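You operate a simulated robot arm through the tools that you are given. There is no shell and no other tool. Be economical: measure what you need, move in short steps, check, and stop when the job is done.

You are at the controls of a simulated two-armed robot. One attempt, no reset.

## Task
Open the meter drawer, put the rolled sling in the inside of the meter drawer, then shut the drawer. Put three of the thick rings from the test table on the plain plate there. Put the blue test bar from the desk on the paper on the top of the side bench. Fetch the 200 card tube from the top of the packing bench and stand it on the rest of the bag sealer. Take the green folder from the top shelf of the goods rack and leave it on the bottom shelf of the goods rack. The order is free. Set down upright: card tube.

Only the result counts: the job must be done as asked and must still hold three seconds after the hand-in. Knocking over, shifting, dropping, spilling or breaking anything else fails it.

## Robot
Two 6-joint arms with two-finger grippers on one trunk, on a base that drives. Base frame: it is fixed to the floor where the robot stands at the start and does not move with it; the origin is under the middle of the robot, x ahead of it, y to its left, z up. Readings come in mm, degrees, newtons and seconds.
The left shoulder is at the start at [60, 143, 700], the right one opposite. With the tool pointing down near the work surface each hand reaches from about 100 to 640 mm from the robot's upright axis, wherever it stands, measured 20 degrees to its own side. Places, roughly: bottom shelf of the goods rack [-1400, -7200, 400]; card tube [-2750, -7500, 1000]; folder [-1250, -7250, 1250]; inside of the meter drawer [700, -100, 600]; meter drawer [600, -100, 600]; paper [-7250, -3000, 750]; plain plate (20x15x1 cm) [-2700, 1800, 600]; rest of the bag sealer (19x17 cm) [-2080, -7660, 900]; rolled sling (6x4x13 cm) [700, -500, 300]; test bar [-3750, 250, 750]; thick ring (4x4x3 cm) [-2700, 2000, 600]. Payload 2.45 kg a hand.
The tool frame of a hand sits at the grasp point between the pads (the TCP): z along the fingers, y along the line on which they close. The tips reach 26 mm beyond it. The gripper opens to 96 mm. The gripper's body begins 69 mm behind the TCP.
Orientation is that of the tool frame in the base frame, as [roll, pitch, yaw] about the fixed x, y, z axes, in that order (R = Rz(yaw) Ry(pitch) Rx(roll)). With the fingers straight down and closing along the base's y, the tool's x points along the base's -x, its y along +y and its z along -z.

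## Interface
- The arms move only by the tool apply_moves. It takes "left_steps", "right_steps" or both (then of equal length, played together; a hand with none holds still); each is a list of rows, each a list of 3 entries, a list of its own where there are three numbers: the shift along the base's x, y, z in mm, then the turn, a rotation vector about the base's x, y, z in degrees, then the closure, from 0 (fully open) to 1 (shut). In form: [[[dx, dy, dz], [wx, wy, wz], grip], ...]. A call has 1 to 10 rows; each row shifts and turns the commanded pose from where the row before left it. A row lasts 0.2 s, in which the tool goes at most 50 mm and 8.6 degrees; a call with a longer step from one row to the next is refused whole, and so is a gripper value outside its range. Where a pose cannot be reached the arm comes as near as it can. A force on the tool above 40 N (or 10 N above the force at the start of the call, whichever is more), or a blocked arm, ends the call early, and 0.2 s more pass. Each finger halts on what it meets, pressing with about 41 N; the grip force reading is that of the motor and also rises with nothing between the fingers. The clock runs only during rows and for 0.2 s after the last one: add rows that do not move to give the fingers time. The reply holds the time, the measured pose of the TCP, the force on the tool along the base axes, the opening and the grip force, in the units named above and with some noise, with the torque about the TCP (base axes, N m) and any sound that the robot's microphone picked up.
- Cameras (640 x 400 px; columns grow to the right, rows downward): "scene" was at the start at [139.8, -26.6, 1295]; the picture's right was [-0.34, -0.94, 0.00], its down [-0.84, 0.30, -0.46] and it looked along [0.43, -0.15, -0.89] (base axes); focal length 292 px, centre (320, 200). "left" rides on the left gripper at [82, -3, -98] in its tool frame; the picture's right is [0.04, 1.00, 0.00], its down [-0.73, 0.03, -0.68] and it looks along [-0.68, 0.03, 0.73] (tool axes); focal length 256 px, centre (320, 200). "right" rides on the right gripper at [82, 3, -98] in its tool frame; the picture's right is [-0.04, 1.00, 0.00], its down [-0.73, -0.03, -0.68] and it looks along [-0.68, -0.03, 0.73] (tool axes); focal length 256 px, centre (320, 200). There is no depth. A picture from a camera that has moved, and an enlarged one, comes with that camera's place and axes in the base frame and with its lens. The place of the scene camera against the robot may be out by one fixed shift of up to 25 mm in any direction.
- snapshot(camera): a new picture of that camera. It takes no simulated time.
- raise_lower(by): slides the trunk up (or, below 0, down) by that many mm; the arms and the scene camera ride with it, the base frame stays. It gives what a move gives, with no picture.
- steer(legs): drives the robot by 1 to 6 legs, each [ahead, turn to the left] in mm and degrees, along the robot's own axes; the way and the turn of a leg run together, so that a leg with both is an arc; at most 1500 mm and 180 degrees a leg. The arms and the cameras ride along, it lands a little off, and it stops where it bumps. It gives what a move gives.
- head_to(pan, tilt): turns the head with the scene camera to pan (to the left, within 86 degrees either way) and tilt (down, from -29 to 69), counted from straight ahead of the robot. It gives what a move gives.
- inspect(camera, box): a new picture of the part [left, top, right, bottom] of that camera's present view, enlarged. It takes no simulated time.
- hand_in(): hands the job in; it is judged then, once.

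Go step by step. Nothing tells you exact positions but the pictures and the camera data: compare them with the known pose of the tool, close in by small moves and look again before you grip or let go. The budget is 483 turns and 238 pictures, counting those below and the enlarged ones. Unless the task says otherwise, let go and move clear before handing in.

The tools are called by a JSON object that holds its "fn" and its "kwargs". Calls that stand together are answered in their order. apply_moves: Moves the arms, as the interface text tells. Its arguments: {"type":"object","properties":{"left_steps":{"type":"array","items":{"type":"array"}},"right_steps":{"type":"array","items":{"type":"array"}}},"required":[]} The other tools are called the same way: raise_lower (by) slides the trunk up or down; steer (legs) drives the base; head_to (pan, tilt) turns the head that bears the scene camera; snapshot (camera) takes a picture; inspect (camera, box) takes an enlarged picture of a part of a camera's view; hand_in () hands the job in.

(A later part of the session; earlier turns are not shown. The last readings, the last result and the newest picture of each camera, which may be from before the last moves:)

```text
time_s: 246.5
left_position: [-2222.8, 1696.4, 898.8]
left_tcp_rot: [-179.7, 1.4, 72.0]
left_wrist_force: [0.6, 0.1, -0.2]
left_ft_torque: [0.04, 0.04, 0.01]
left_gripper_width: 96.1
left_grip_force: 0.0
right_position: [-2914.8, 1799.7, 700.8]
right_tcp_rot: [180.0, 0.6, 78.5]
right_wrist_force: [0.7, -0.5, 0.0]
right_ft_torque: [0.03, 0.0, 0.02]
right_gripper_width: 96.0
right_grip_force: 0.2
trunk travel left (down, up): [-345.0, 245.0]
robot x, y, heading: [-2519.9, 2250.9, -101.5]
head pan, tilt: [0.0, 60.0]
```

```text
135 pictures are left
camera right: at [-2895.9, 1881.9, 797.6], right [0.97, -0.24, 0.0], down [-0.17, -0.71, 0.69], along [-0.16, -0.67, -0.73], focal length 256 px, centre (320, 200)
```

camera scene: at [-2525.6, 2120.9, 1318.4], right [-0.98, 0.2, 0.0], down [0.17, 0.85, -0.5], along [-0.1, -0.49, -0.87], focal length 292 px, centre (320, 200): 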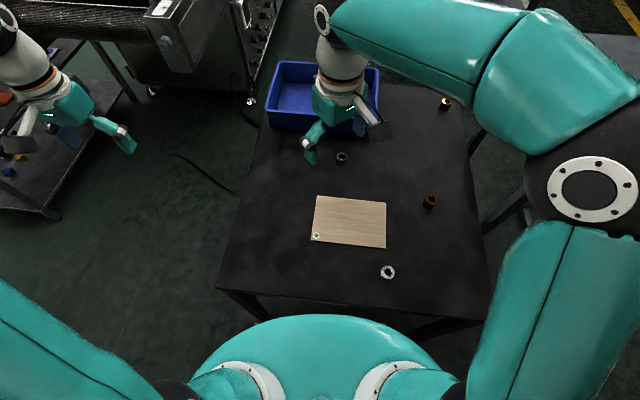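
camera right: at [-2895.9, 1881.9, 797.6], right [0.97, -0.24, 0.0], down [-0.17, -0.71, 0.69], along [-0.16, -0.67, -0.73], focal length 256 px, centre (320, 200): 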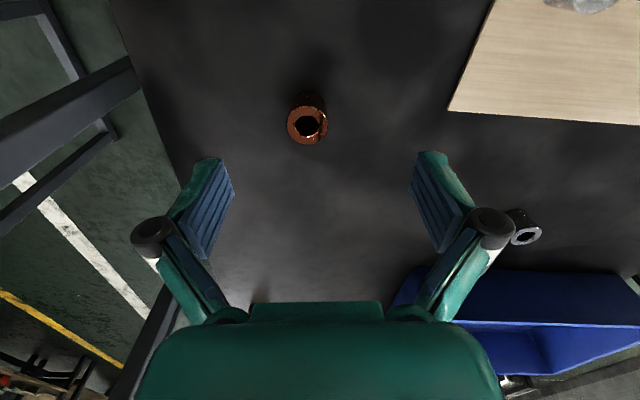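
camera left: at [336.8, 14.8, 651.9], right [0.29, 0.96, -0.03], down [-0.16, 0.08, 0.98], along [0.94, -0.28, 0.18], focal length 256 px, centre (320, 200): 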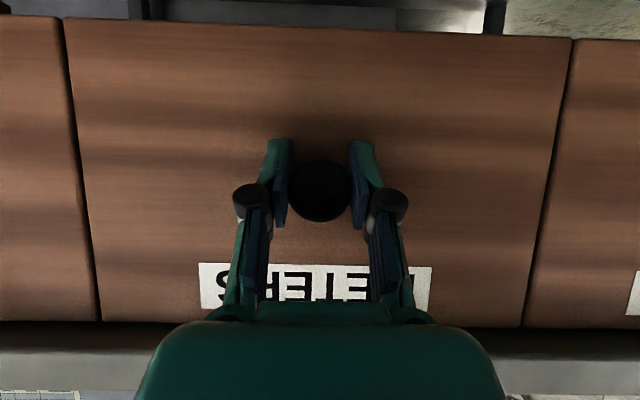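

{"fn": "apply_moves", "kwargs": {"right_steps": [[[-7, -6, -35], [0, 0, 0], 0], [[-6, -6, -32], [0, 0, 0], 0]]}}

{"fn": "snapshot", "kwargs": {"camera": "right"}}

```text
time_s: 247.1
left_position: [-2221.5, 1696.3, 896.3]
left_tcp_rot: [-179.7, 1.4, 72.2]
left_wrist_force: [0.6, -0.2, 0.0]
left_ft_torque: [0.01, 0.03, 0.01]
left_gripper_width: 96.1
left_grip_force: 0.1
right_position: [-2927.1, 1787.8, 634.5]
right_tcp_rot: [-179.9, 0.6, 78.5]
right_wrist_force: [0.9, 0.2, -1.3]
right_ft_torque: [-0.01, -0.03, 0.0]
right_gripper_width: 96.0
right_grip_force: 0.1
trunk travel left (down, up): [-345.0, 245.0]
robot x, y, heading: [-2519.0, 2255.4, -101.1]
head pan, tilt: [0.0, 60.0]
```

```text
134 pictures are left
camera right: at [-2908.6, 1870.1, 731.0], right [0.97, -0.24, 0.0], down [-0.17, -0.71, 0.69], along [-0.16, -0.67, -0.73], focal length 256 px, centre (320, 200)
```

right: 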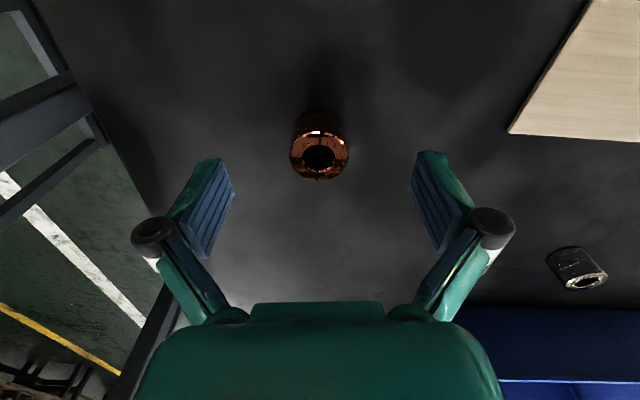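

{"fn": "apply_moves", "kwargs": {"right_steps": [[[0, 0, -13], [0, 0, 0], 0], [[0, 0, -10], [0, 0, 0], 0], [[0, 0, 0], [0, 0, 0], 1], [[0, 0, 0], [0, 0, 0], 1], [[0, 0, 0], [0, 0, 0], 1], [[0, 0, 0], [0, 0, 0], 1], [[0, 0, 40], [0, 0, 0], 1], [[0, 0, 40], [0, 0, 0], 1]]}}

{"fn": "apply_moves", "kwargs": {"right_steps": [[[48, 2, 0], [0, 0, 0], 1], [[48, 2, 0], [0, 0, 0], 1], [[48, 2, 0], [0, 0, 0], 1], [[48, 2, 0], [0, 0, 0], 1], [[48, 2, 0], [0, 0, 0], 1], [[48, 2, 0], [0, 0, 0], 1], [[12, 0, 0], [0, 0, 0], 1]]}}

{"fn": "snapshot", "kwargs": {"camera": "right"}}

```text
time_s: 248.9
left_position: [-2221.8, 1697.5, 897.1]
left_tcp_rot: [-179.8, 1.6, 72.1]
left_wrist_force: [-0.4, -0.2, 0.2]
left_ft_torque: [-0.02, 0.0, -0.03]
left_gripper_width: 96.2
left_grip_force: 0.1
right_position: [-2927.6, 1787.9, 691.8]
right_tcp_rot: [-180.0, 0.5, 78.5]
right_wrist_force: [0.5, -0.2, -2.1]
right_ft_torque: [0.0, 0.03, 0.04]
right_gripper_width: 32.4
right_grip_force: 41.1
trunk travel left (down, up): [-345.0, 245.0]
robot x, y, heading: [-2523.0, 2250.6, -101.2]
head pan, tilt: [0.0, 60.0]
```

```text
time_s: 250.5
left_position: [-2222.1, 1698.3, 896.9]
left_tcp_rot: [-179.7, 1.4, 72.2]
left_wrist_force: [-0.7, -0.4, 0.0]
left_ft_torque: [0.01, 0.02, 0.0]
left_gripper_width: 96.1
left_grip_force: 0.0
right_position: [-2627.5, 1800.9, 691.5]
right_tcp_rot: [-180.0, 0.6, 78.3]
right_wrist_force: [0.1, -0.3, -1.8]
right_ft_torque: [0.0, -0.01, 0.0]
right_gripper_width: 32.2
right_grip_force: 41.0
trunk travel left (down, up): [-345.0, 245.0]
robot x, y, heading: [-2522.7, 2249.1, -101.4]
head pan, tilt: [0.0, 60.0]
```

```text
133 pictures are left
camera right: at [-2607.3, 1882.3, 788.6], right [0.97, -0.24, 0.0], down [-0.17, -0.71, 0.69], along [-0.16, -0.67, -0.73], focal length 256 px, centre (320, 200)
```

right: 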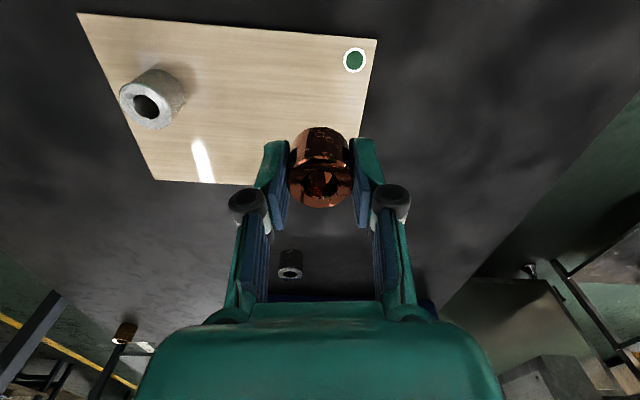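

{"fn": "apply_moves", "kwargs": {"right_steps": [[[-12, 3, -30], [0, 0, 0], 1], [[0, 0, -30], [0, 0, 0], 1], [[0, 0, -10], [0, 0, 0], 1], [[0, 0, -4], [0, 0, 0], 1], [[0, 0, 0], [0, 0, 0], 1]]}}

```text
time_s: 251.7
left_position: [-2221.8, 1697.0, 897.1]
left_tcp_rot: [-179.7, 1.5, 72.1]
left_wrist_force: [0.4, -0.2, -0.1]
left_ft_torque: [0.0, 0.01, -0.03]
left_gripper_width: 95.9
left_grip_force: 0.0
right_position: [-2639.3, 1803.5, 617.0]
right_tcp_rot: [179.9, 0.6, 78.5]
right_wrist_force: [0.0, -0.2, -1.7]
right_ft_torque: [0.0, 0.03, -0.01]
right_gripper_width: 32.5
right_grip_force: 40.7
trunk travel left (down, up): [-345.0, 245.0]
robot x, y, heading: [-2523.2, 2254.1, -101.2]
head pan, tilt: [0.0, 60.0]
```

{"fn": "apply_moves", "kwargs": {"right_steps": [[[0, 0, -2], [0, 0, 0], 1], [[0, 0, 0], [0, 0, 0], 1]]}}

```text
time_s: 252.3
left_position: [-2221.4, 1697.5, 896.8]
left_tcp_rot: [-179.7, 1.4, 72.0]
left_wrist_force: [0.1, 0.0, 0.2]
left_ft_torque: [0.02, 0.03, -0.02]
left_gripper_width: 96.1
left_grip_force: 0.1
right_position: [-2639.6, 1802.8, 614.9]
right_tcp_rot: [179.9, 0.6, 78.5]
right_wrist_force: [-0.2, 0.2, -1.7]
right_ft_torque: [0.0, -0.01, -0.03]
right_gripper_width: 32.5
right_grip_force: 40.9
trunk travel left (down, up): [-345.0, 245.0]
robot x, y, heading: [-2519.2, 2249.5, -101.2]
head pan, tilt: [0.0, 60.0]
```

{"fn": "apply_moves", "kwargs": {"right_steps": [[[0, 0, -2], [0, 0, 0], 1], [[0, 0, 0], [0, 0, 0], 1]]}}

{"fn": "inspect", "kwargs": {"camera": "right", "box": [220, 80, 420, 230]}}

```text
time_s: 252.9
left_position: [-2221.0, 1698.2, 897.7]
left_tcp_rot: [-179.7, 1.5, 72.1]
left_wrist_force: [-0.3, 0.5, 0.2]
left_ft_torque: [-0.01, -0.01, 0.0]
left_gripper_width: 95.9
left_grip_force: 0.1
right_position: [-2639.7, 1804.1, 616.2]
right_tcp_rot: [-180.0, 0.8, 78.5]
right_wrist_force: [-2.2, 2.8, 17.8]
right_ft_torque: [0.23, -0.07, -0.02]
right_gripper_width: 32.6
right_grip_force: 41.3
trunk travel left (down, up): [-345.0, 245.0]
robot x, y, heading: [-2519.9, 2250.4, -101.3]
head pan, tilt: [0.0, 60.0]
```

```text
2.67 times, centred on (320, 155) of right
camera zoom: at [-2620.2, 1885.5, 712.0], right [0.97, -0.24, 0.0], down [-0.17, -0.7, 0.69], along [-0.16, -0.67, -0.72], focal length 683 px, centre (320, 320)
```

zoom: 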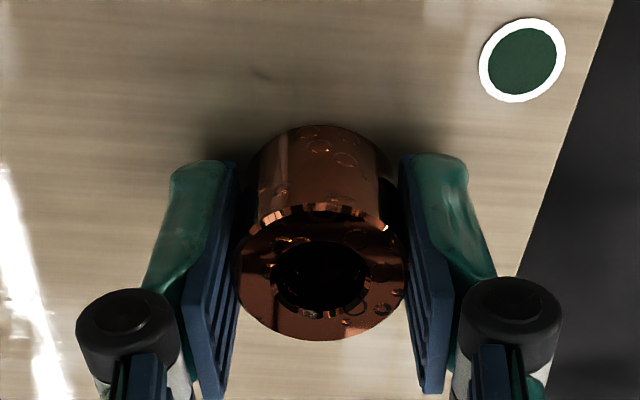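

Contact; I release it and raise the hand.

{"fn": "apply_moves", "kwargs": {"right_steps": [[[0, 0, 1], [0, 0, 0], 1], [[0, 0, 0], [0, 0, 0], 0.5], [[0, 0, 0], [0, 0, 0], 0.35], [[0, 0, 0], [0, 0, 0], 0.35], [[0, 0, 30], [0, 0, 0], 0.35], [[0, 0, 40], [0, 0, 0], 0.35], [[0, 0, 20], [0, 0, 0], 0], [[-15, -40, 10], [0, 0, 0], 0], [[-15, -40, 0], [0, 0, 0], 0], [[-10, -40, 0], [0, 0, 0], 0]]}}

{"fn": "snapshot", "kwargs": {"camera": "right"}}

```text
time_s: 255.1
left_position: [-2221.0, 1696.4, 897.0]
left_tcp_rot: [-179.7, 1.3, 72.1]
left_wrist_force: [-0.3, 0.1, -0.5]
left_ft_torque: [0.0, -0.03, 0.0]
left_gripper_width: 96.0
left_grip_force: 0.1
right_position: [-2680.0, 1681.4, 713.5]
right_tcp_rot: [-180.0, 0.6, 78.5]
right_wrist_force: [0.4, -1.3, 0.4]
right_ft_torque: [-0.04, -0.01, -0.04]
right_gripper_width: 96.2
right_grip_force: 0.1
trunk travel left (down, up): [-345.0, 245.0]
robot x, y, heading: [-2521.8, 2251.0, -101.0]
head pan, tilt: [0.0, 60.0]
```

```text
131 pictures are left
camera right: at [-2660.2, 1763.4, 811.3], right [0.97, -0.24, 0.0], down [-0.17, -0.71, 0.68], along [-0.16, -0.67, -0.73], focal length 256 px, centre (320, 200)
```

right: 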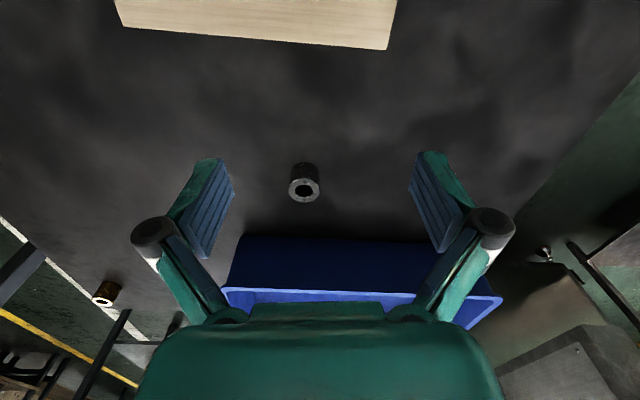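

{"fn": "apply_moves", "kwargs": {"right_steps": [[[-8, -20, 0], [-8.1, 1.66, 0], 0], [[-8, -20, 0], [-8.1, 1.66, 0], 0], [[-8, -20, -10], [-8.1, 1.66, 0], 0], [[-10, -20, -10], [0, 0, 0], 0]]}}

{"fn": "snapshot", "kwargs": {"camera": "right"}}

```text
time_s: 256.1
left_position: [-2222.2, 1696.6, 896.3]
left_tcp_rot: [-179.8, 1.3, 72.1]
left_wrist_force: [0.1, 0.0, -0.2]
left_ft_torque: [-0.01, -0.01, 0.01]
left_gripper_width: 96.3
left_grip_force: 0.0
right_position: [-2713.5, 1603.1, 693.4]
right_tcp_rot: [-179.9, 25.4, 78.5]
right_wrist_force: [0.0, 0.0, -0.6]
right_ft_torque: [0.03, -0.01, 0.0]
right_gripper_width: 96.1
right_grip_force: 0.0
trunk travel left (down, up): [-345.0, 245.0]
robot x, y, heading: [-2520.6, 2251.0, -101.4]
head pan, tilt: [0.0, 60.0]
```

```text
130 pictures are left
camera right: at [-2687.8, 1716.4, 747.9], right [0.97, -0.24, 0.02], down [-0.1, -0.36, 0.93], along [-0.21, -0.9, -0.37], focal length 256 px, centre (320, 200)
```

right: 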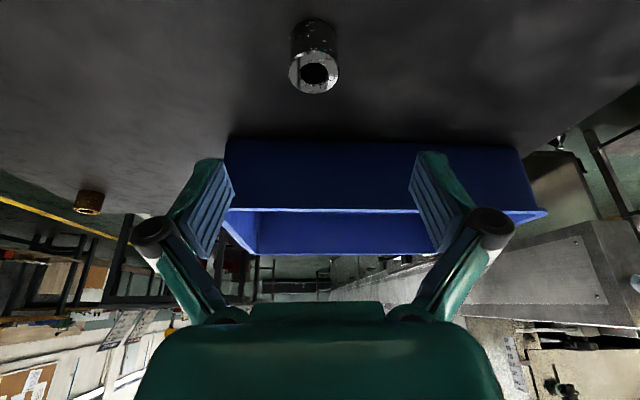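

{"fn": "apply_moves", "kwargs": {"right_steps": [[[-3, -4, -30], [0, 0, 0], 0], [[-3, -3, -30], [0, 0, 0], 0]]}}

{"fn": "snapshot", "kwargs": {"camera": "right"}}

```text
time_s: 256.7
left_position: [-2221.8, 1697.3, 897.3]
left_tcp_rot: [-179.6, 1.4, 72.0]
left_wrist_force: [0.2, 0.5, 1.1]
left_ft_torque: [-0.02, 0.03, 0.01]
left_gripper_width: 96.1
left_grip_force: 0.0
right_position: [-2720.1, 1594.4, 633.5]
right_tcp_rot: [-180.0, 25.4, 78.5]
right_wrist_force: [0.1, -0.3, 1.2]
right_ft_torque: [-0.02, 0.05, 0.02]
right_gripper_width: 95.8
right_grip_force: 0.0
trunk travel left (down, up): [-345.0, 245.0]
robot x, y, heading: [-2523.4, 2253.7, -101.1]
head pan, tilt: [0.0, 60.0]
```

```text
129 pictures are left
camera right: at [-2693.2, 1709.2, 687.8], right [0.97, -0.24, 0.02], down [-0.1, -0.36, 0.93], along [-0.21, -0.9, -0.37], focal length 256 px, centre (320, 200)
```

right: 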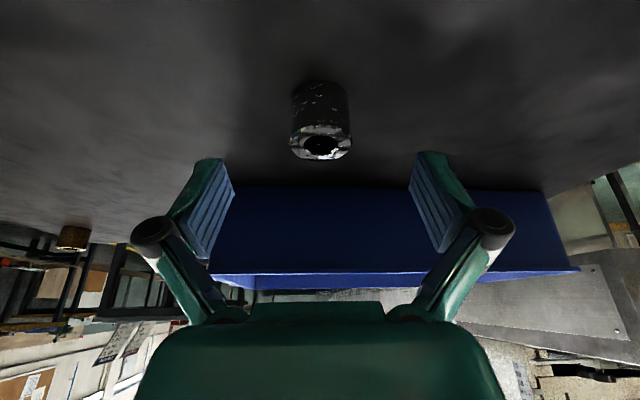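

{"fn": "apply_moves", "kwargs": {"right_steps": [[[-1, -4, -10], [0, 0, 0], 0], [[0, 0, -10], [0, 0, 0], 0], [[0, 0, 0], [0, 0, 0], 1], [[0, 0, 0], [0, 0, 0], 1], [[0, 0, 0], [0, 0, 0], 1], [[0, 0, 0], [0, 0, 0], 1]]}}

{"fn": "snapshot", "kwargs": {"camera": "right"}}

```text
time_s: 258.1
left_position: [-2222.7, 1696.6, 896.9]
left_tcp_rot: [-179.8, 1.4, 72.1]
left_wrist_force: [-0.1, 0.9, 0.5]
left_ft_torque: [0.01, -0.02, 0.0]
left_gripper_width: 95.8
left_grip_force: 0.0
right_position: [-2720.7, 1590.5, 613.8]
right_tcp_rot: [-179.9, 25.4, 78.5]
right_wrist_force: [0.4, -1.0, 0.7]
right_ft_torque: [-0.02, 0.01, 0.01]
right_gripper_width: 32.7
right_grip_force: 41.2
trunk travel left (down, up): [-345.0, 245.0]
robot x, y, heading: [-2520.4, 2250.0, -101.2]
head pan, tilt: [0.0, 60.0]
```

```text
128 pictures are left
camera right: at [-2694.2, 1705.9, 667.9], right [0.97, -0.24, 0.02], down [-0.1, -0.36, 0.93], along [-0.21, -0.9, -0.37], focal length 256 px, centre (320, 200)
```

right: 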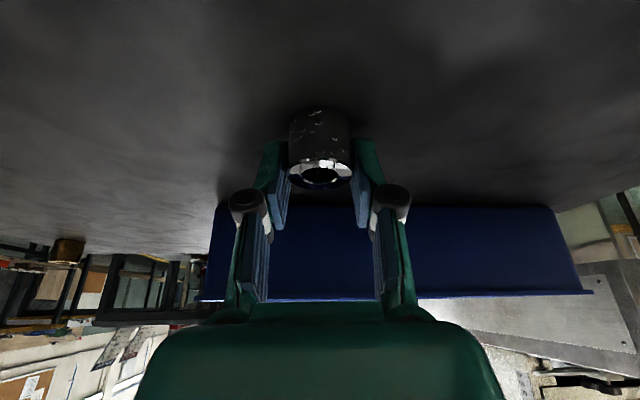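

{"fn": "apply_moves", "kwargs": {"right_steps": [[[0, 0, 40], [0, 0, 0], 1], [[0, 0, 40], [0, 0, 0], 1], [[4.5, 43, 0], [0, 0, 0], 1], [[4.5, 43, 0], [0, 0, 0], 1], [[4.5, 43, 0], [0, 0, 0], 1], [[4.5, 42, 0], [0, 0, 0], 1], [[0, 0, -30], [0, 0, 0], 1], [[0, 0, -20], [0, 0, 0], 1]]}}

{"fn": "snapshot", "kwargs": {"camera": "right"}}

{"fn": "inspect", "kwargs": {"camera": "scene", "box": [290, 160, 430, 270]}}

```text
time_s: 259.9
left_position: [-2221.2, 1697.5, 897.4]
left_tcp_rot: [-179.8, 1.4, 72.1]
left_wrist_force: [0.4, -0.3, 0.6]
left_ft_torque: [-0.03, -0.03, -0.03]
left_gripper_width: 95.6
left_grip_force: 0.1
right_position: [-2703.4, 1763.1, 644.1]
right_tcp_rot: [180.0, 25.4, 78.5]
right_wrist_force: [0.2, -0.4, -2.0]
right_ft_torque: [0.02, 0.01, -0.02]
right_gripper_width: 32.5
right_grip_force: 40.8
trunk travel left (down, up): [-345.0, 245.0]
robot x, y, heading: [-2520.6, 2252.1, -101.3]
head pan, tilt: [0.0, 60.0]
```

```text
127 pictures are left
camera right: at [-2676.7, 1877.9, 697.8], right [0.97, -0.23, 0.02], down [-0.1, -0.36, 0.93], along [-0.21, -0.9, -0.37], focal length 256 px, centre (320, 200)
```

right: 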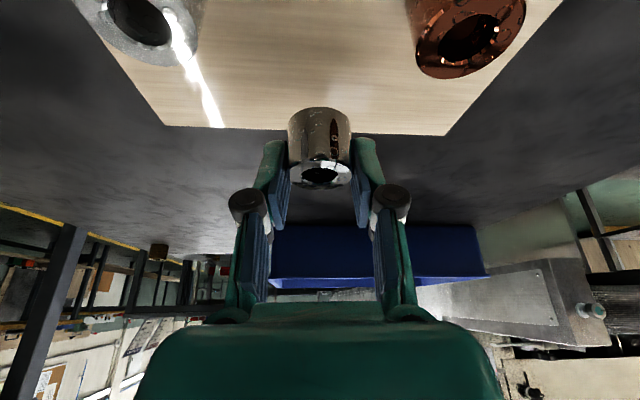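

```text
3.64 times, centred on (360, 215) of scene
camera zoom: at [-2525.8, 2120.6, 1318.4], right [-0.98, 0.2, 0.0], down [0.17, 0.85, -0.5], along [-0.1, -0.49, -0.87], focal length 1063 px, centre (174, 146)
```

zoom: 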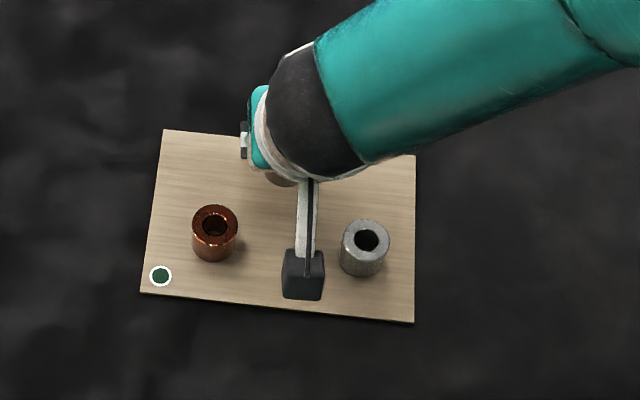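

{"fn": "apply_moves", "kwargs": {"right_steps": [[[1, 5, -15], [0, 0, 0], 1], [[0, 0, -8], [0, 0, 0], 1], [[0, 0, -2], [0, 0, 0], 1], [[0, 0, 0], [0, 0, 0], 1]]}}

```text
time_s: 260.9
left_position: [-2222.3, 1697.1, 897.6]
left_tcp_rot: [-179.7, 1.4, 72.0]
left_wrist_force: [0.1, -0.7, 0.7]
left_ft_torque: [-0.03, -0.04, -0.02]
left_gripper_width: 96.2
left_grip_force: 0.1
right_position: [-2703.3, 1768.8, 617.5]
right_tcp_rot: [-179.9, 25.4, 78.4]
right_wrist_force: [0.5, -0.1, -1.3]
right_ft_torque: [0.01, -0.01, -0.03]
right_gripper_width: 32.3
right_grip_force: 40.5
trunk travel left (down, up): [-345.0, 245.0]
robot x, y, heading: [-2521.6, 2252.1, -101.3]
head pan, tilt: [0.0, 60.0]
```

{"fn": "apply_moves", "kwargs": {"right_steps": [[[0, 0, -2], [0, 0, 0], 1], [[0, 0, 0], [0, 0, 0], 1]]}}

```text
time_s: 261.5
left_position: [-2220.1, 1698.7, 897.7]
left_tcp_rot: [-179.7, 1.5, 72.0]
left_wrist_force: [0.5, -0.6, -0.1]
left_ft_torque: [-0.03, 0.0, -0.01]
left_gripper_width: 95.9
left_grip_force: 0.0
right_position: [-2700.9, 1767.8, 617.9]
right_tcp_rot: [-179.9, 25.6, 78.5]
right_wrist_force: [0.7, 1.9, 9.8]
right_ft_torque: [0.11, 0.15, -0.03]
right_gripper_width: 32.7
right_grip_force: 40.7
trunk travel left (down, up): [-345.0, 245.0]
robot x, y, heading: [-2521.1, 2251.7, -101.4]
head pan, tilt: [0.0, 60.0]
```

{"fn": "apply_moves", "kwargs": {"right_steps": [[[0, 0, 1], [0, 0, 0], 1], [[0, 0, 0], [0, 0, 0], 0.5], [[0, 0, 0], [0, 0, 0], 0.38], [[0, 0, 0], [0, 0, 0], 0.38], [[0, 0, 30], [0, 0, 0], 0.38], [[0, 0, 40], [0, 0, 0], 0.38], [[0, 0, 45], [8, -1.6, 0], 0.3], [[0, 0, 45], [8, -1.6, 0], 0.2], [[0, 10, 40], [8, -1.6, 0], 0], [[-20, 40, 10], [0, 0, 0], 0]]}}

{"fn": "inspect", "kwargs": {"camera": "scene", "box": [290, 160, 430, 270]}}

{"fn": "snapshot", "kwargs": {"camera": "right"}}

```text
time_s: 263.7
left_position: [-2221.7, 1698.5, 898.6]
left_tcp_rot: [-179.7, 1.5, 72.0]
left_wrist_force: [-0.8, -0.1, 0.7]
left_ft_torque: [0.03, 0.0, 0.01]
left_gripper_width: 95.9
left_grip_force: 0.1
right_position: [-2722.2, 1817.5, 829.1]
right_tcp_rot: [-179.9, 0.9, 78.5]
right_wrist_force: [0.3, 0.0, -0.2]
right_ft_torque: [0.0, 0.02, -0.01]
right_gripper_width: 95.8
right_grip_force: 0.1
trunk travel left (down, up): [-345.0, 245.0]
robot x, y, heading: [-2521.1, 2253.4, -101.2]
head pan, tilt: [0.0, 60.0]
```

```text
3.64 times, centred on (360, 215) of scene
camera zoom: at [-2525.8, 2122.0, 1318.6], right [-0.98, 0.2, 0.0], down [0.17, 0.85, -0.5], along [-0.1, -0.49, -0.87], focal length 1063 px, centre (174, 146)
```

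zoom: 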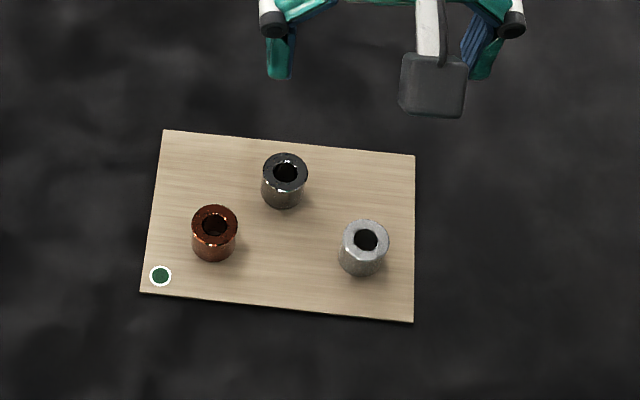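

```text
124 pictures are left
camera right: at [-2702.4, 1900.0, 926.1], right [0.97, -0.24, 0.0], down [-0.17, -0.7, 0.69], along [-0.16, -0.67, -0.72], focal length 256 px, centre (320, 200)
```

right: 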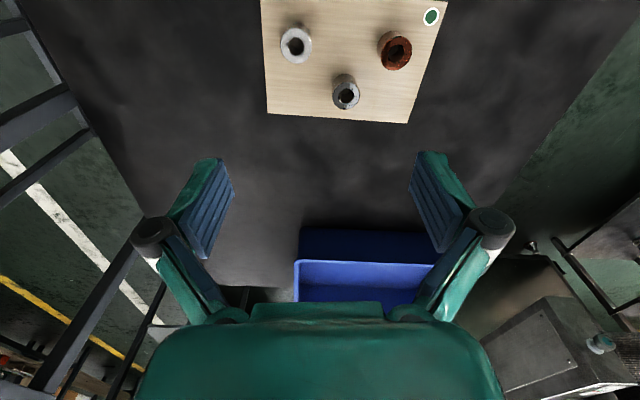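

Three rings stand on the plate. Next the desk with the blue test bar; I raise the hand, back out and look that way.

{"fn": "apply_moves", "kwargs": {"right_steps": [[[-20, 30, 40], [0, 0, 0], 0], [[-20, 30, 40], [0, 0, 0], 0]]}}

{"fn": "steer", "kwargs": {"legs": [[-350, 0]]}}

{"fn": "head_to", "kwargs": {"pan": -25, "tilt": 15}}

{"fn": "snapshot", "kwargs": {"camera": "scene"}}

```text
refused: row 1 steps farther than a row can; nothing moved
```

```text
time_s: 266.0
left_position: [-2151.7, 2041.3, 897.0]
left_tcp_rot: [-179.7, 1.4, 72.2]
left_wrist_force: [-0.3, 1.2, 0.9]
left_ft_torque: [0.0, -0.02, 0.03]
left_gripper_width: 95.9
left_grip_force: 0.0
right_position: [-2652.6, 2159.7, 828.5]
right_tcp_rot: [-180.0, 0.9, 78.6]
right_wrist_force: [-0.9, 0.6, -0.4]
right_ft_torque: [0.0, 0.01, 0.02]
right_gripper_width: 96.0
right_grip_force: 0.1
trunk travel left (down, up): [-345.0, 245.0]
robot x, y, heading: [-2456.2, 2596.7, -101.5]
head pan, tilt: [0.0, 60.0]
```

```text
time_s: 267.1
left_position: [-2152.2, 2040.9, 897.7]
left_tcp_rot: [-179.7, 1.3, 72.3]
left_wrist_force: [-0.1, -0.2, -0.4]
left_ft_torque: [0.0, 0.03, -0.03]
left_gripper_width: 96.0
left_grip_force: 0.2
right_position: [-2652.3, 2159.5, 828.7]
right_tcp_rot: [-179.9, 0.9, 78.6]
right_wrist_force: [-0.6, 0.0, 0.5]
right_ft_torque: [0.03, 0.0, -0.02]
right_gripper_width: 96.3
right_grip_force: 0.2
trunk travel left (down, up): [-345.0, 245.0]
robot x, y, heading: [-2454.8, 2594.1, -101.1]
head pan, tilt: [-25.0, 15.0]
```

```text
123 pictures are left
camera scene: at [-2499.4, 2454.1, 1384.6], right [-0.81, 0.59, 0.0], down [0.15, 0.21, -0.97], along [-0.57, -0.78, -0.26], focal length 292 px, centre (320, 200)
```

scene: 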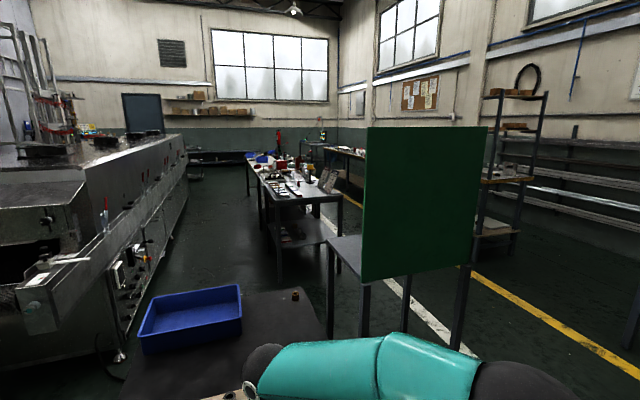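

{"fn": "inspect", "kwargs": {"camera": "scene", "box": [220, 120, 380, 260]}}

```text
2.86 times, centred on (300, 190) of scene
camera zoom: at [-2499.4, 2454.1, 1384.6], right [-0.81, 0.59, 0.0], down [0.15, 0.21, -0.97], along [-0.57, -0.78, -0.26], focal length 835 px, centre (377, 229)
```

zoom: 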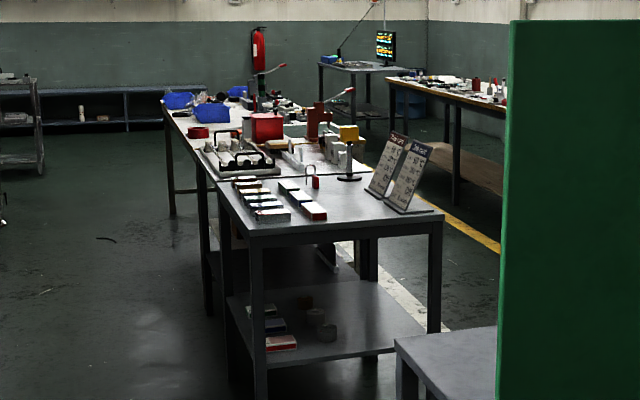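

The desk with the bars lies beyond; its near surroundings are tight, so I go by the marked walkway on its west side and look from there.

{"fn": "steer", "kwargs": {"legs": [[0, -40], [0, -40]]}}

{"fn": "steer", "kwargs": {"legs": [[1100, 0], [900, 0]]}}

{"fn": "head_to", "kwargs": {"pan": 60, "tilt": 20}}

{"fn": "snapshot", "kwargs": {"camera": "scene"}}

```text
time_s: 271.5
left_position: [-2931.1, 2181.3, 898.3]
left_tcp_rot: [-179.7, 1.4, -5.3]
left_wrist_force: [-0.8, -0.1, 0.0]
left_ft_torque: [0.06, 0.05, 0.04]
left_gripper_width: 96.2
left_grip_force: 0.0
right_position: [-2926.2, 2696.9, 829.8]
right_tcp_rot: [-179.9, 1.0, 1.0]
right_wrist_force: [0.2, -1.2, 0.0]
right_ft_torque: [0.04, -0.04, 0.0]
right_gripper_width: 96.0
right_grip_force: 0.0
trunk travel left (down, up): [-345.0, 245.0]
robot x, y, heading: [-2455.8, 2535.0, 179.5]
head pan, tilt: [-25.0, 15.0]
stopped in leg 2: the robot was blocked; the commanded pose is now the measured one
```

```text
time_s: 281.7
left_position: [-4942.3, 2212.1, 898.4]
left_tcp_rot: [-179.7, 1.4, -5.6]
left_wrist_force: [0.1, 0.7, 0.3]
left_ft_torque: [0.0, -0.02, 0.04]
left_gripper_width: 95.9
left_grip_force: 0.1
right_position: [-4931.2, 2725.0, 829.0]
right_tcp_rot: [-179.9, 0.9, 0.8]
right_wrist_force: [-0.4, -0.1, 0.8]
right_ft_torque: [0.0, 0.01, -0.02]
right_gripper_width: 96.2
right_grip_force: 0.0
trunk travel left (down, up): [-345.0, 245.0]
robot x, y, heading: [-4460.2, 2567.0, 178.9]
head pan, tilt: [-25.0, 15.0]
```

```text
time_s: 283.3
left_position: [-4942.1, 2212.4, 898.5]
left_tcp_rot: [-179.6, 1.4, -5.7]
left_wrist_force: [-0.3, 0.3, -0.1]
left_ft_torque: [0.02, 0.0, 0.05]
left_gripper_width: 96.1
left_grip_force: 0.0
right_position: [-4931.6, 2726.3, 830.9]
right_tcp_rot: [-179.8, 0.9, 0.7]
right_wrist_force: [1.0, 0.3, 0.3]
right_ft_torque: [-0.01, 0.03, 0.01]
right_gripper_width: 95.7
right_grip_force: 0.0
trunk travel left (down, up): [-345.0, 245.0]
robot x, y, heading: [-4463.8, 2564.5, 178.9]
head pan, tilt: [60.0, 20.0]
```

```text
121 pictures are left
camera scene: at [-4550.5, 2481.2, 1376.6], right [-0.86, 0.52, 0.0], down [0.18, 0.29, -0.94], along [-0.48, -0.81, -0.34], focal length 292 px, centre (320, 200)
```

scene: 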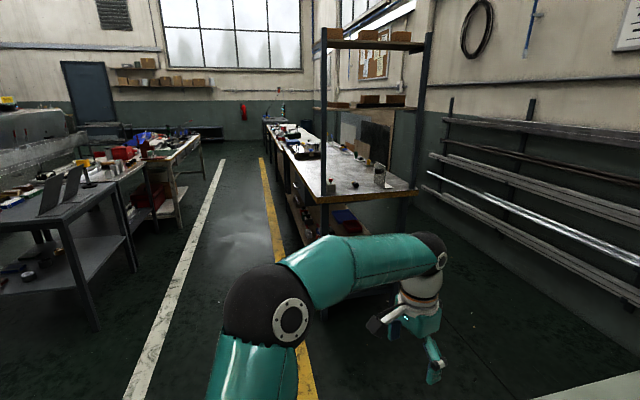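

The walkway runs south between the lines; the desk row ends around y≈-2700. I pull my elbows in by reaching forward and drive down it.

{"fn": "apply_moves", "kwargs": {"left_steps": [[[-15, 40, 0], [0, 0, 0], 0], [[-15, 40, 0], [0, 0, 0], 0], [[-15, 40, 0], [0, 0, 0], 0], [[-15, 35, 0], [0, 0, 0], 0]], "right_steps": [[[-20, -15, 20], [0, 0, 0], 0], [[-20, -15, 20], [0, 0, 0], 0], [[-20, -15, 20], [0, 0, 0], 0], [[-20, -15, 20], [0, 0, 0], 0]]}}

{"fn": "steer", "kwargs": {"legs": [[0, 39], [0, 39]]}}

{"fn": "head_to", "kwargs": {"pan": 0, "tilt": 25}}

{"fn": "snapshot", "kwargs": {"camera": "scene"}}

```text
time_s: 284.3
left_position: [-5002.6, 2367.3, 896.5]
left_tcp_rot: [-179.7, 1.3, -5.7]
left_wrist_force: [-0.4, 0.1, -0.5]
left_ft_torque: [-0.01, 0.01, 0.01]
left_gripper_width: 95.8
left_grip_force: 0.1
right_position: [-5012.0, 2665.7, 909.8]
right_tcp_rot: [180.0, 0.8, 0.7]
right_wrist_force: [-0.2, 0.2, 0.1]
right_ft_torque: [0.01, -0.02, -0.01]
right_gripper_width: 96.0
right_grip_force: 0.0
trunk travel left (down, up): [-345.0, 245.0]
robot x, y, heading: [-4460.7, 2559.7, 179.0]
head pan, tilt: [60.0, 20.0]
```

```text
time_s: 285.4
left_position: [-4982.1, 2320.8, 899.4]
left_tcp_rot: [-179.8, 1.3, -0.4]
left_wrist_force: [0.0, 0.0, 0.3]
left_ft_torque: [0.03, -0.04, 0.03]
left_gripper_width: 96.1
left_grip_force: 0.0
right_position: [-5017.8, 2622.6, 912.9]
right_tcp_rot: [-179.3, 0.5, 5.4]
right_wrist_force: [-0.6, -0.3, 2.0]
right_ft_torque: [-0.05, 0.05, 0.03]
right_gripper_width: 96.0
right_grip_force: 0.0
trunk travel left (down, up): [-345.0, 245.0]
robot x, y, heading: [-4461.1, 2568.5, -175.9]
head pan, tilt: [60.0, 20.0]
stopped in leg 1: the force on the tool passed its limit at 60 N (the readings are from after the stop); the commanded pose is now the measured one
```

```text
time_s: 286.7
left_position: [-4982.4, 2321.1, 899.5]
left_tcp_rot: [-179.7, 1.4, -0.3]
left_wrist_force: [0.9, 0.1, -0.3]
left_ft_torque: [-0.02, 0.0, 0.02]
left_gripper_width: 95.8
left_grip_force: 0.0
right_position: [-5016.7, 2623.6, 912.3]
right_tcp_rot: [-179.3, 0.4, 5.3]
right_wrist_force: [-0.4, 0.8, 2.9]
right_ft_torque: [-0.16, 0.04, -0.09]
right_gripper_width: 96.2
right_grip_force: 0.1
trunk travel left (down, up): [-345.0, 245.0]
robot x, y, heading: [-4460.3, 2571.7, -176.1]
head pan, tilt: [0.0, 25.0]
```

```text
120 pictures are left
camera scene: at [-4594.5, 2553.7, 1368.5], right [-0.07, 1.0, 0.0], down [0.42, 0.03, -0.91], along [-0.9, -0.06, -0.42], focal length 292 px, centre (320, 200)
```

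scene: 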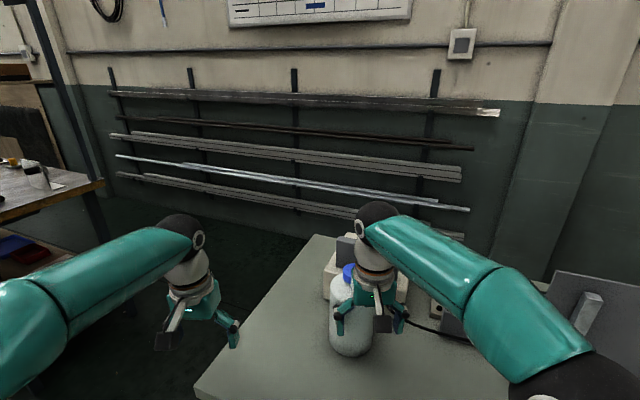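

The right hand touched a jug on a table I had not noticed. I look closely before withdrawing.

{"fn": "inspect", "kwargs": {"camera": "scene", "box": [280, 200, 480, 380]}}

{"fn": "snapshot", "kwargs": {"camera": "right"}}

```text
2.22 times, centred on (380, 290) of scene
camera zoom: at [-4594.5, 2553.7, 1368.5], right [-0.07, 1.0, 0.0], down [0.42, 0.03, -0.91], along [-0.9, -0.06, -0.42], focal length 650 px, centre (187, 0)
```

zoom: 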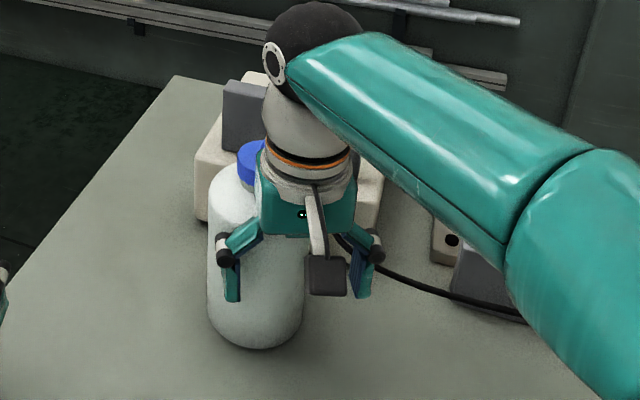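

```text
118 pictures are left
camera right: at [-4935.3, 2628.6, 1010.2], right [0.05, -1.0, -0.01], down [-0.73, -0.05, 0.69], along [-0.68, -0.03, -0.73], focal length 256 px, centre (320, 200)
```

right: 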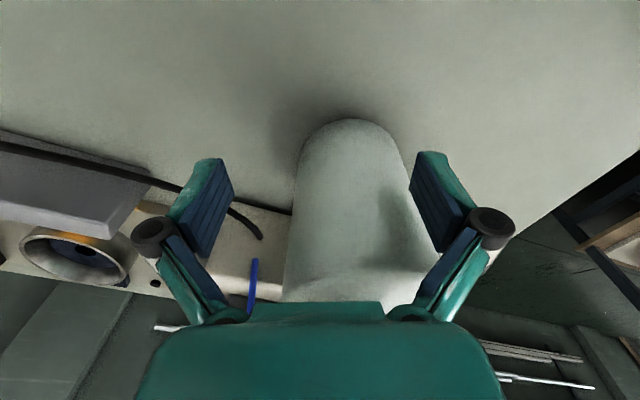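

{"fn": "apply_moves", "kwargs": {"right_steps": [[[8, 4, 0], [0, 0, 0], 0], [[20, 4, 0], [0, 0, 0], 0], [[40, 0, 0], [0, 0, 0], 0], [[45, 0, 0], [0, 0, 0], 0], [[45, 0, 0], [0, 0, 0], 0]]}}

{"fn": "snapshot", "kwargs": {"camera": "scene"}}

```text
time_s: 287.9
left_position: [-4982.9, 2319.7, 899.4]
left_tcp_rot: [-179.7, 1.4, -0.3]
left_wrist_force: [-0.3, 0.0, 0.8]
left_ft_torque: [0.0, -0.01, -0.03]
left_gripper_width: 96.1
left_grip_force: 0.1
right_position: [-4857.1, 2631.5, 914.0]
right_tcp_rot: [-179.4, 0.5, 5.3]
right_wrist_force: [0.5, 0.6, -0.1]
right_ft_torque: [-0.02, 0.0, -0.03]
right_gripper_width: 96.1
right_grip_force: 0.0
trunk travel left (down, up): [-345.0, 245.0]
robot x, y, heading: [-4462.2, 2569.2, -176.0]
head pan, tilt: [0.0, 25.0]
```

```text
117 pictures are left
camera scene: at [-4593.7, 2553.8, 1368.6], right [-0.07, 1.0, 0.0], down [0.42, 0.03, -0.91], along [-0.9, -0.06, -0.42], focal length 292 px, centre (320, 200)
```

scene: 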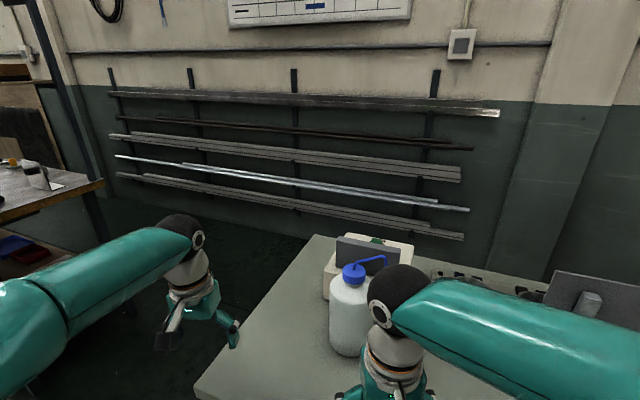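

The jug still stands. I back away 350 mm before turning.

{"fn": "steer", "kwargs": {"legs": [[-350, 0], [0, 36], [0, 36]]}}

{"fn": "snapshot", "kwargs": {"camera": "scene"}}

```text
time_s: 294.0
left_position: [-4032.9, 2023.2, 898.6]
left_tcp_rot: [-179.8, 1.4, 71.9]
left_wrist_force: [0.2, -0.5, -0.4]
left_ft_torque: [0.04, 0.0, 0.02]
left_gripper_width: 95.9
left_grip_force: 0.0
right_position: [-4291.6, 2237.0, 911.9]
right_tcp_rot: [-179.3, 0.4, 77.7]
right_wrist_force: [-1.4, -0.3, -0.4]
right_ft_torque: [0.0, 0.01, -0.03]
right_gripper_width: 96.1
right_grip_force: 0.0
trunk travel left (down, up): [-345.0, 245.0]
robot x, y, heading: [-4165.7, 2611.2, -104.6]
head pan, tilt: [0.0, 25.0]
```

```text
116 pictures are left
camera scene: at [-4183.4, 2455.2, 1368.4], right [-0.97, 0.25, 0.0], down [0.11, 0.41, -0.91], along [-0.23, -0.88, -0.42], focal length 292 px, centre (320, 200)
```

scene: 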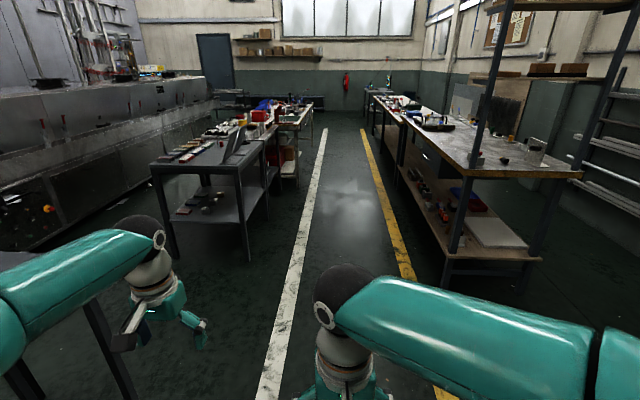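

Clear view down the walkway. I drive along it past the desks.

{"fn": "steer", "kwargs": {"legs": [[0, -3], [1500, 0], [1500, 0]]}}

{"fn": "head_to", "kwargs": {"pan": 40, "tilt": 25}}

{"fn": "snapshot", "kwargs": {"camera": "scene"}}

```text
time_s: 309.1
left_position: [-4953.4, -841.6, 898.9]
left_tcp_rot: [-179.7, 1.4, 69.2]
left_wrist_force: [0.9, -0.9, 0.5]
left_ft_torque: [0.01, 0.02, 0.05]
left_gripper_width: 96.0
left_grip_force: 0.2
right_position: [-5200.4, -615.6, 912.9]
right_tcp_rot: [-179.2, 0.4, 74.9]
right_wrist_force: [-0.5, 0.5, 0.6]
right_ft_torque: [-0.03, -0.03, -0.03]
right_gripper_width: 96.3
right_grip_force: 0.0
trunk travel left (down, up): [-345.0, 245.0]
robot x, y, heading: [-5056.4, -248.8, -107.2]
head pan, tilt: [0.0, 25.0]
```

```text
time_s: 310.1
left_position: [-4952.8, -842.3, 900.2]
left_tcp_rot: [-179.8, 1.4, 69.2]
left_wrist_force: [-0.2, 0.3, 0.0]
left_ft_torque: [0.0, -0.01, 0.0]
left_gripper_width: 96.0
left_grip_force: 0.1
right_position: [-5199.7, -616.2, 912.9]
right_tcp_rot: [-179.3, 0.4, 75.0]
right_wrist_force: [-0.9, 0.2, 0.4]
right_ft_torque: [0.0, -0.01, 0.0]
right_gripper_width: 95.9
right_grip_force: 0.1
trunk travel left (down, up): [-345.0, 245.0]
robot x, y, heading: [-5051.8, -250.8, -107.4]
head pan, tilt: [40.0, 25.0]
```

```text
115 pictures are left
camera scene: at [-5016.8, -399.7, 1368.5], right [-0.92, -0.38, 0.0], down [-0.16, 0.39, -0.91], along [0.35, -0.84, -0.42], focal length 292 px, centre (320, 200)
```

scene: 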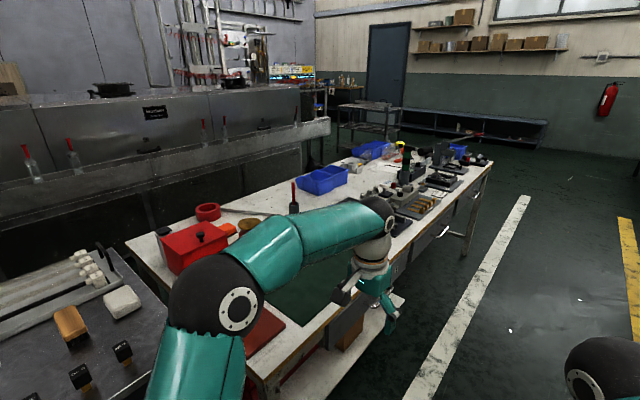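

{"fn": "steer", "kwargs": {"legs": [[0, -9], [700, 0], [0, 9], [1500, 0], [500, 0]]}}

{"fn": "head_to", "kwargs": {"pan": 75, "tilt": 25}}

{"fn": "snapshot", "kwargs": {"camera": "scene"}}

{"fn": "head_to", "kwargs": {"pan": -60, "tilt": 30}}

{"fn": "snapshot", "kwargs": {"camera": "scene"}}

```text
time_s: 325.1
left_position: [-5825.3, -3379.6, 899.7]
left_tcp_rot: [-179.7, 1.3, 69.9]
left_wrist_force: [0.0, 0.8, -0.2]
left_ft_torque: [-0.04, -0.02, -0.02]
left_gripper_width: 95.8
left_grip_force: 0.0
right_position: [-6076.4, -3156.1, 912.8]
right_tcp_rot: [-179.4, 0.3, 75.5]
right_wrist_force: [0.1, -1.2, -0.1]
right_ft_torque: [0.0, -0.02, 0.02]
right_gripper_width: 96.1
right_grip_force: 0.1
trunk travel left (down, up): [-345.0, 245.0]
robot x, y, heading: [-5934.0, -2790.0, -107.0]
head pan, tilt: [40.0, 25.0]
```

```text
time_s: 326.2
left_position: [-5826.1, -3377.4, 899.9]
left_tcp_rot: [-179.8, 1.4, 69.9]
left_wrist_force: [-0.1, 0.3, 0.4]
left_ft_torque: [0.02, 0.03, 0.01]
left_gripper_width: 95.9
left_grip_force: 0.1
right_position: [-6076.2, -3154.5, 913.7]
right_tcp_rot: [-179.3, 0.4, 75.5]
right_wrist_force: [0.0, 0.6, 0.2]
right_ft_torque: [0.04, 0.02, 0.01]
right_gripper_width: 96.0
right_grip_force: 0.0
trunk travel left (down, up): [-345.0, 245.0]
robot x, y, heading: [-5934.3, -2786.4, -106.5]
head pan, tilt: [75.0, 25.0]
```

```text
114 pictures are left
camera scene: at [-5855.4, -2900.7, 1368.5], right [-0.52, -0.85, 0.0], down [-0.36, 0.22, -0.91], along [0.77, -0.48, -0.42], focal length 292 px, centre (320, 200)
```

scene: 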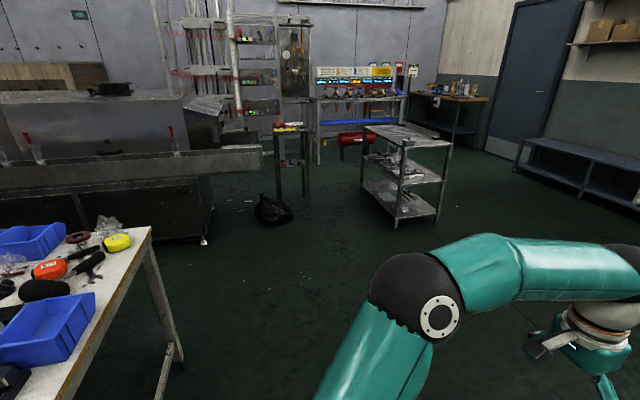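

```text
time_s: 328.3
left_position: [-5828.0, -3378.5, 899.9]
left_tcp_rot: [-179.6, 1.4, 70.0]
left_wrist_force: [0.2, -0.6, 0.1]
left_ft_torque: [-0.04, 0.0, 0.0]
left_gripper_width: 96.1
left_grip_force: 0.0
right_position: [-6076.7, -3155.8, 913.4]
right_tcp_rot: [-179.3, 0.4, 75.4]
right_wrist_force: [-0.1, -0.5, 0.5]
right_ft_torque: [-0.02, -0.02, 0.01]
right_gripper_width: 96.0
right_grip_force: 0.1
trunk travel left (down, up): [-345.0, 245.0]
robot x, y, heading: [-5936.1, -2791.4, -106.5]
head pan, tilt: [-60.0, 30.0]
```

```text
113 pictures are left
camera scene: at [-6021.8, -2873.4, 1360.5], right [-0.23, 0.97, 0.0], down [0.49, 0.12, -0.87], along [-0.84, -0.2, -0.5], focal length 292 px, centre (320, 200)
```

scene: 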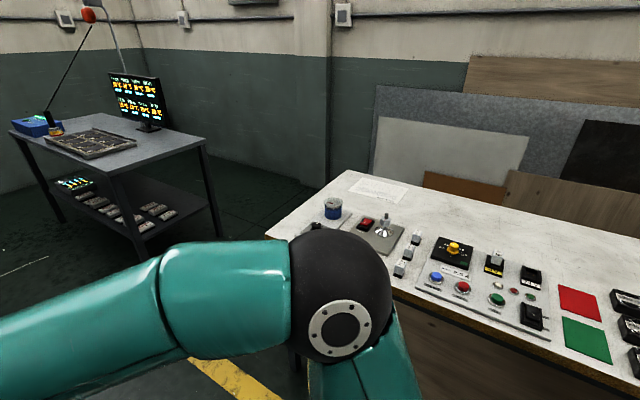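

The paper lies on the side bench's south end here. To reach the desk's east side I raise the trunk for elbow clearance and go round the desk end into the east aisle.

{"fn": "raise_lower", "kwargs": {"by": 240}}

{"fn": "steer", "kwargs": {"legs": [[0, 41], [0, 41], [1500, 0]]}}

{"fn": "head_to", "kwargs": {"pan": 60, "tilt": 30}}

{"fn": "snapshot", "kwargs": {"camera": "scene"}}

```text
time_s: 330.8
left_position: [-5824.9, -3379.8, 1140.2]
left_tcp_rot: [-179.6, 1.4, 69.8]
left_wrist_force: [0.4, -0.1, -0.1]
left_ft_torque: [0.04, 0.02, -0.01]
left_gripper_width: 95.8
left_grip_force: 0.0
right_position: [-6076.1, -3155.7, 1154.5]
right_tcp_rot: [-179.3, 0.4, 75.5]
right_wrist_force: [0.1, -0.6, -0.2]
right_ft_torque: [0.01, 0.01, -0.01]
right_gripper_width: 96.2
right_grip_force: 0.1
trunk travel left (down, up): [-585.0, 5.0]
robot x, y, heading: [-5937.1, -2788.9, -106.6]
head pan, tilt: [-60.0, 30.0]
```

```text
time_s: 335.3
left_position: [-5329.6, -2794.8, 1139.1]
left_tcp_rot: [-179.5, 1.4, 148.9]
left_wrist_force: [-0.4, 0.6, -0.6]
left_ft_torque: [-0.11, 0.07, 0.02]
left_gripper_width: 96.1
left_grip_force: 0.1
right_position: [-5595.6, -2997.3, 1155.6]
right_tcp_rot: [-179.1, 0.4, 154.4]
right_wrist_force: [1.2, 0.6, -0.3]
right_ft_torque: [-0.07, 0.06, -0.03]
right_gripper_width: 96.2
right_grip_force: 0.0
trunk travel left (down, up): [-585.0, 5.0]
robot x, y, heading: [-5958.6, -2844.9, -25.6]
head pan, tilt: [-60.0, 30.0]
stopped in leg 2: the robot was blocked; the commanded pose is now the measured one
```

```text
time_s: 337.3
left_position: [-5332.1, -2796.7, 1141.3]
left_tcp_rot: [-179.6, 1.4, 148.8]
left_wrist_force: [-0.1, 0.1, 0.2]
left_ft_torque: [-0.02, -0.02, 0.01]
left_gripper_width: 96.1
left_grip_force: 0.1
right_position: [-5597.1, -3001.5, 1155.9]
right_tcp_rot: [-179.4, 0.5, 154.4]
right_wrist_force: [-0.3, 0.4, 0.2]
right_ft_torque: [0.04, 0.01, 0.04]
right_gripper_width: 96.2
right_grip_force: 0.0
trunk travel left (down, up): [-585.0, 5.0]
robot x, y, heading: [-5961.0, -2843.5, -25.6]
head pan, tilt: [60.0, 30.0]
```

```text
112 pictures are left
camera scene: at [-5810.9, -2824.4, 1600.5], right [0.56, -0.83, 0.0], down [-0.41, -0.28, -0.87], along [0.71, 0.49, -0.5], focal length 292 px, centre (320, 200)
```

scene: 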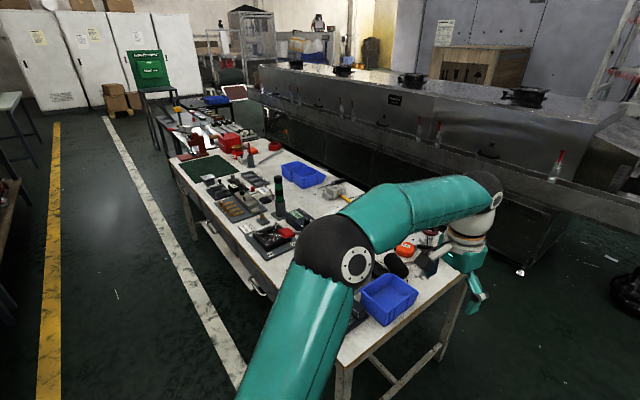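

{"fn": "steer", "kwargs": {"legs": [[1500, 0], [0, 44], [0, 44]]}}

{"fn": "head_to", "kwargs": {"pan": 0, "tilt": 30}}

{"fn": "snapshot", "kwargs": {"camera": "scene"}}

```text
time_s: 348.5
left_position: [-4384.7, -2903.9, 1140.3]
left_tcp_rot: [-179.4, 1.4, -145.8]
left_wrist_force: [-0.5, 0.9, -0.5]
left_ft_torque: [-0.06, -0.06, -0.03]
left_gripper_width: 95.9
left_grip_force: 0.0
right_position: [-4310.8, -3229.0, 1155.0]
right_tcp_rot: [-179.1, 0.4, -140.1]
right_wrist_force: [-0.4, 0.3, -0.1]
right_ft_torque: [-0.11, -0.02, 0.0]
right_gripper_width: 96.0
right_grip_force: 0.0
trunk travel left (down, up): [-585.0, 5.0]
robot x, y, heading: [-4574.4, -3535.2, 41.4]
head pan, tilt: [60.0, 30.0]
stopped in leg 3: the robot was blocked; the commanded pose is now the measured one
```

```text
time_s: 349.8
left_position: [-4383.6, -2907.3, 1142.4]
left_tcp_rot: [-179.7, 1.4, -145.8]
left_wrist_force: [0.3, 0.8, 0.6]
left_ft_torque: [0.02, -0.03, -0.01]
left_gripper_width: 96.0
left_grip_force: 0.0
right_position: [-4308.0, -3232.0, 1156.4]
right_tcp_rot: [-179.3, 0.5, -140.0]
right_wrist_force: [0.5, -0.3, -0.6]
right_ft_torque: [-0.03, 0.0, -0.02]
right_gripper_width: 96.0
right_grip_force: 0.1
trunk travel left (down, up): [-585.0, 5.0]
robot x, y, heading: [-4574.6, -3537.7, 41.7]
head pan, tilt: [0.0, 30.0]
```

```text
111 pictures are left
camera scene: at [-4441.5, -3439.7, 1600.5], right [0.67, -0.75, 0.0], down [-0.37, -0.33, -0.87], along [0.65, 0.58, -0.5], focal length 292 px, centre (320, 200)
```

scene: 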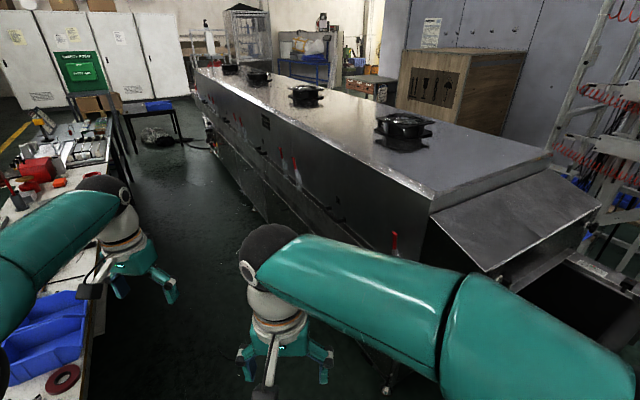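

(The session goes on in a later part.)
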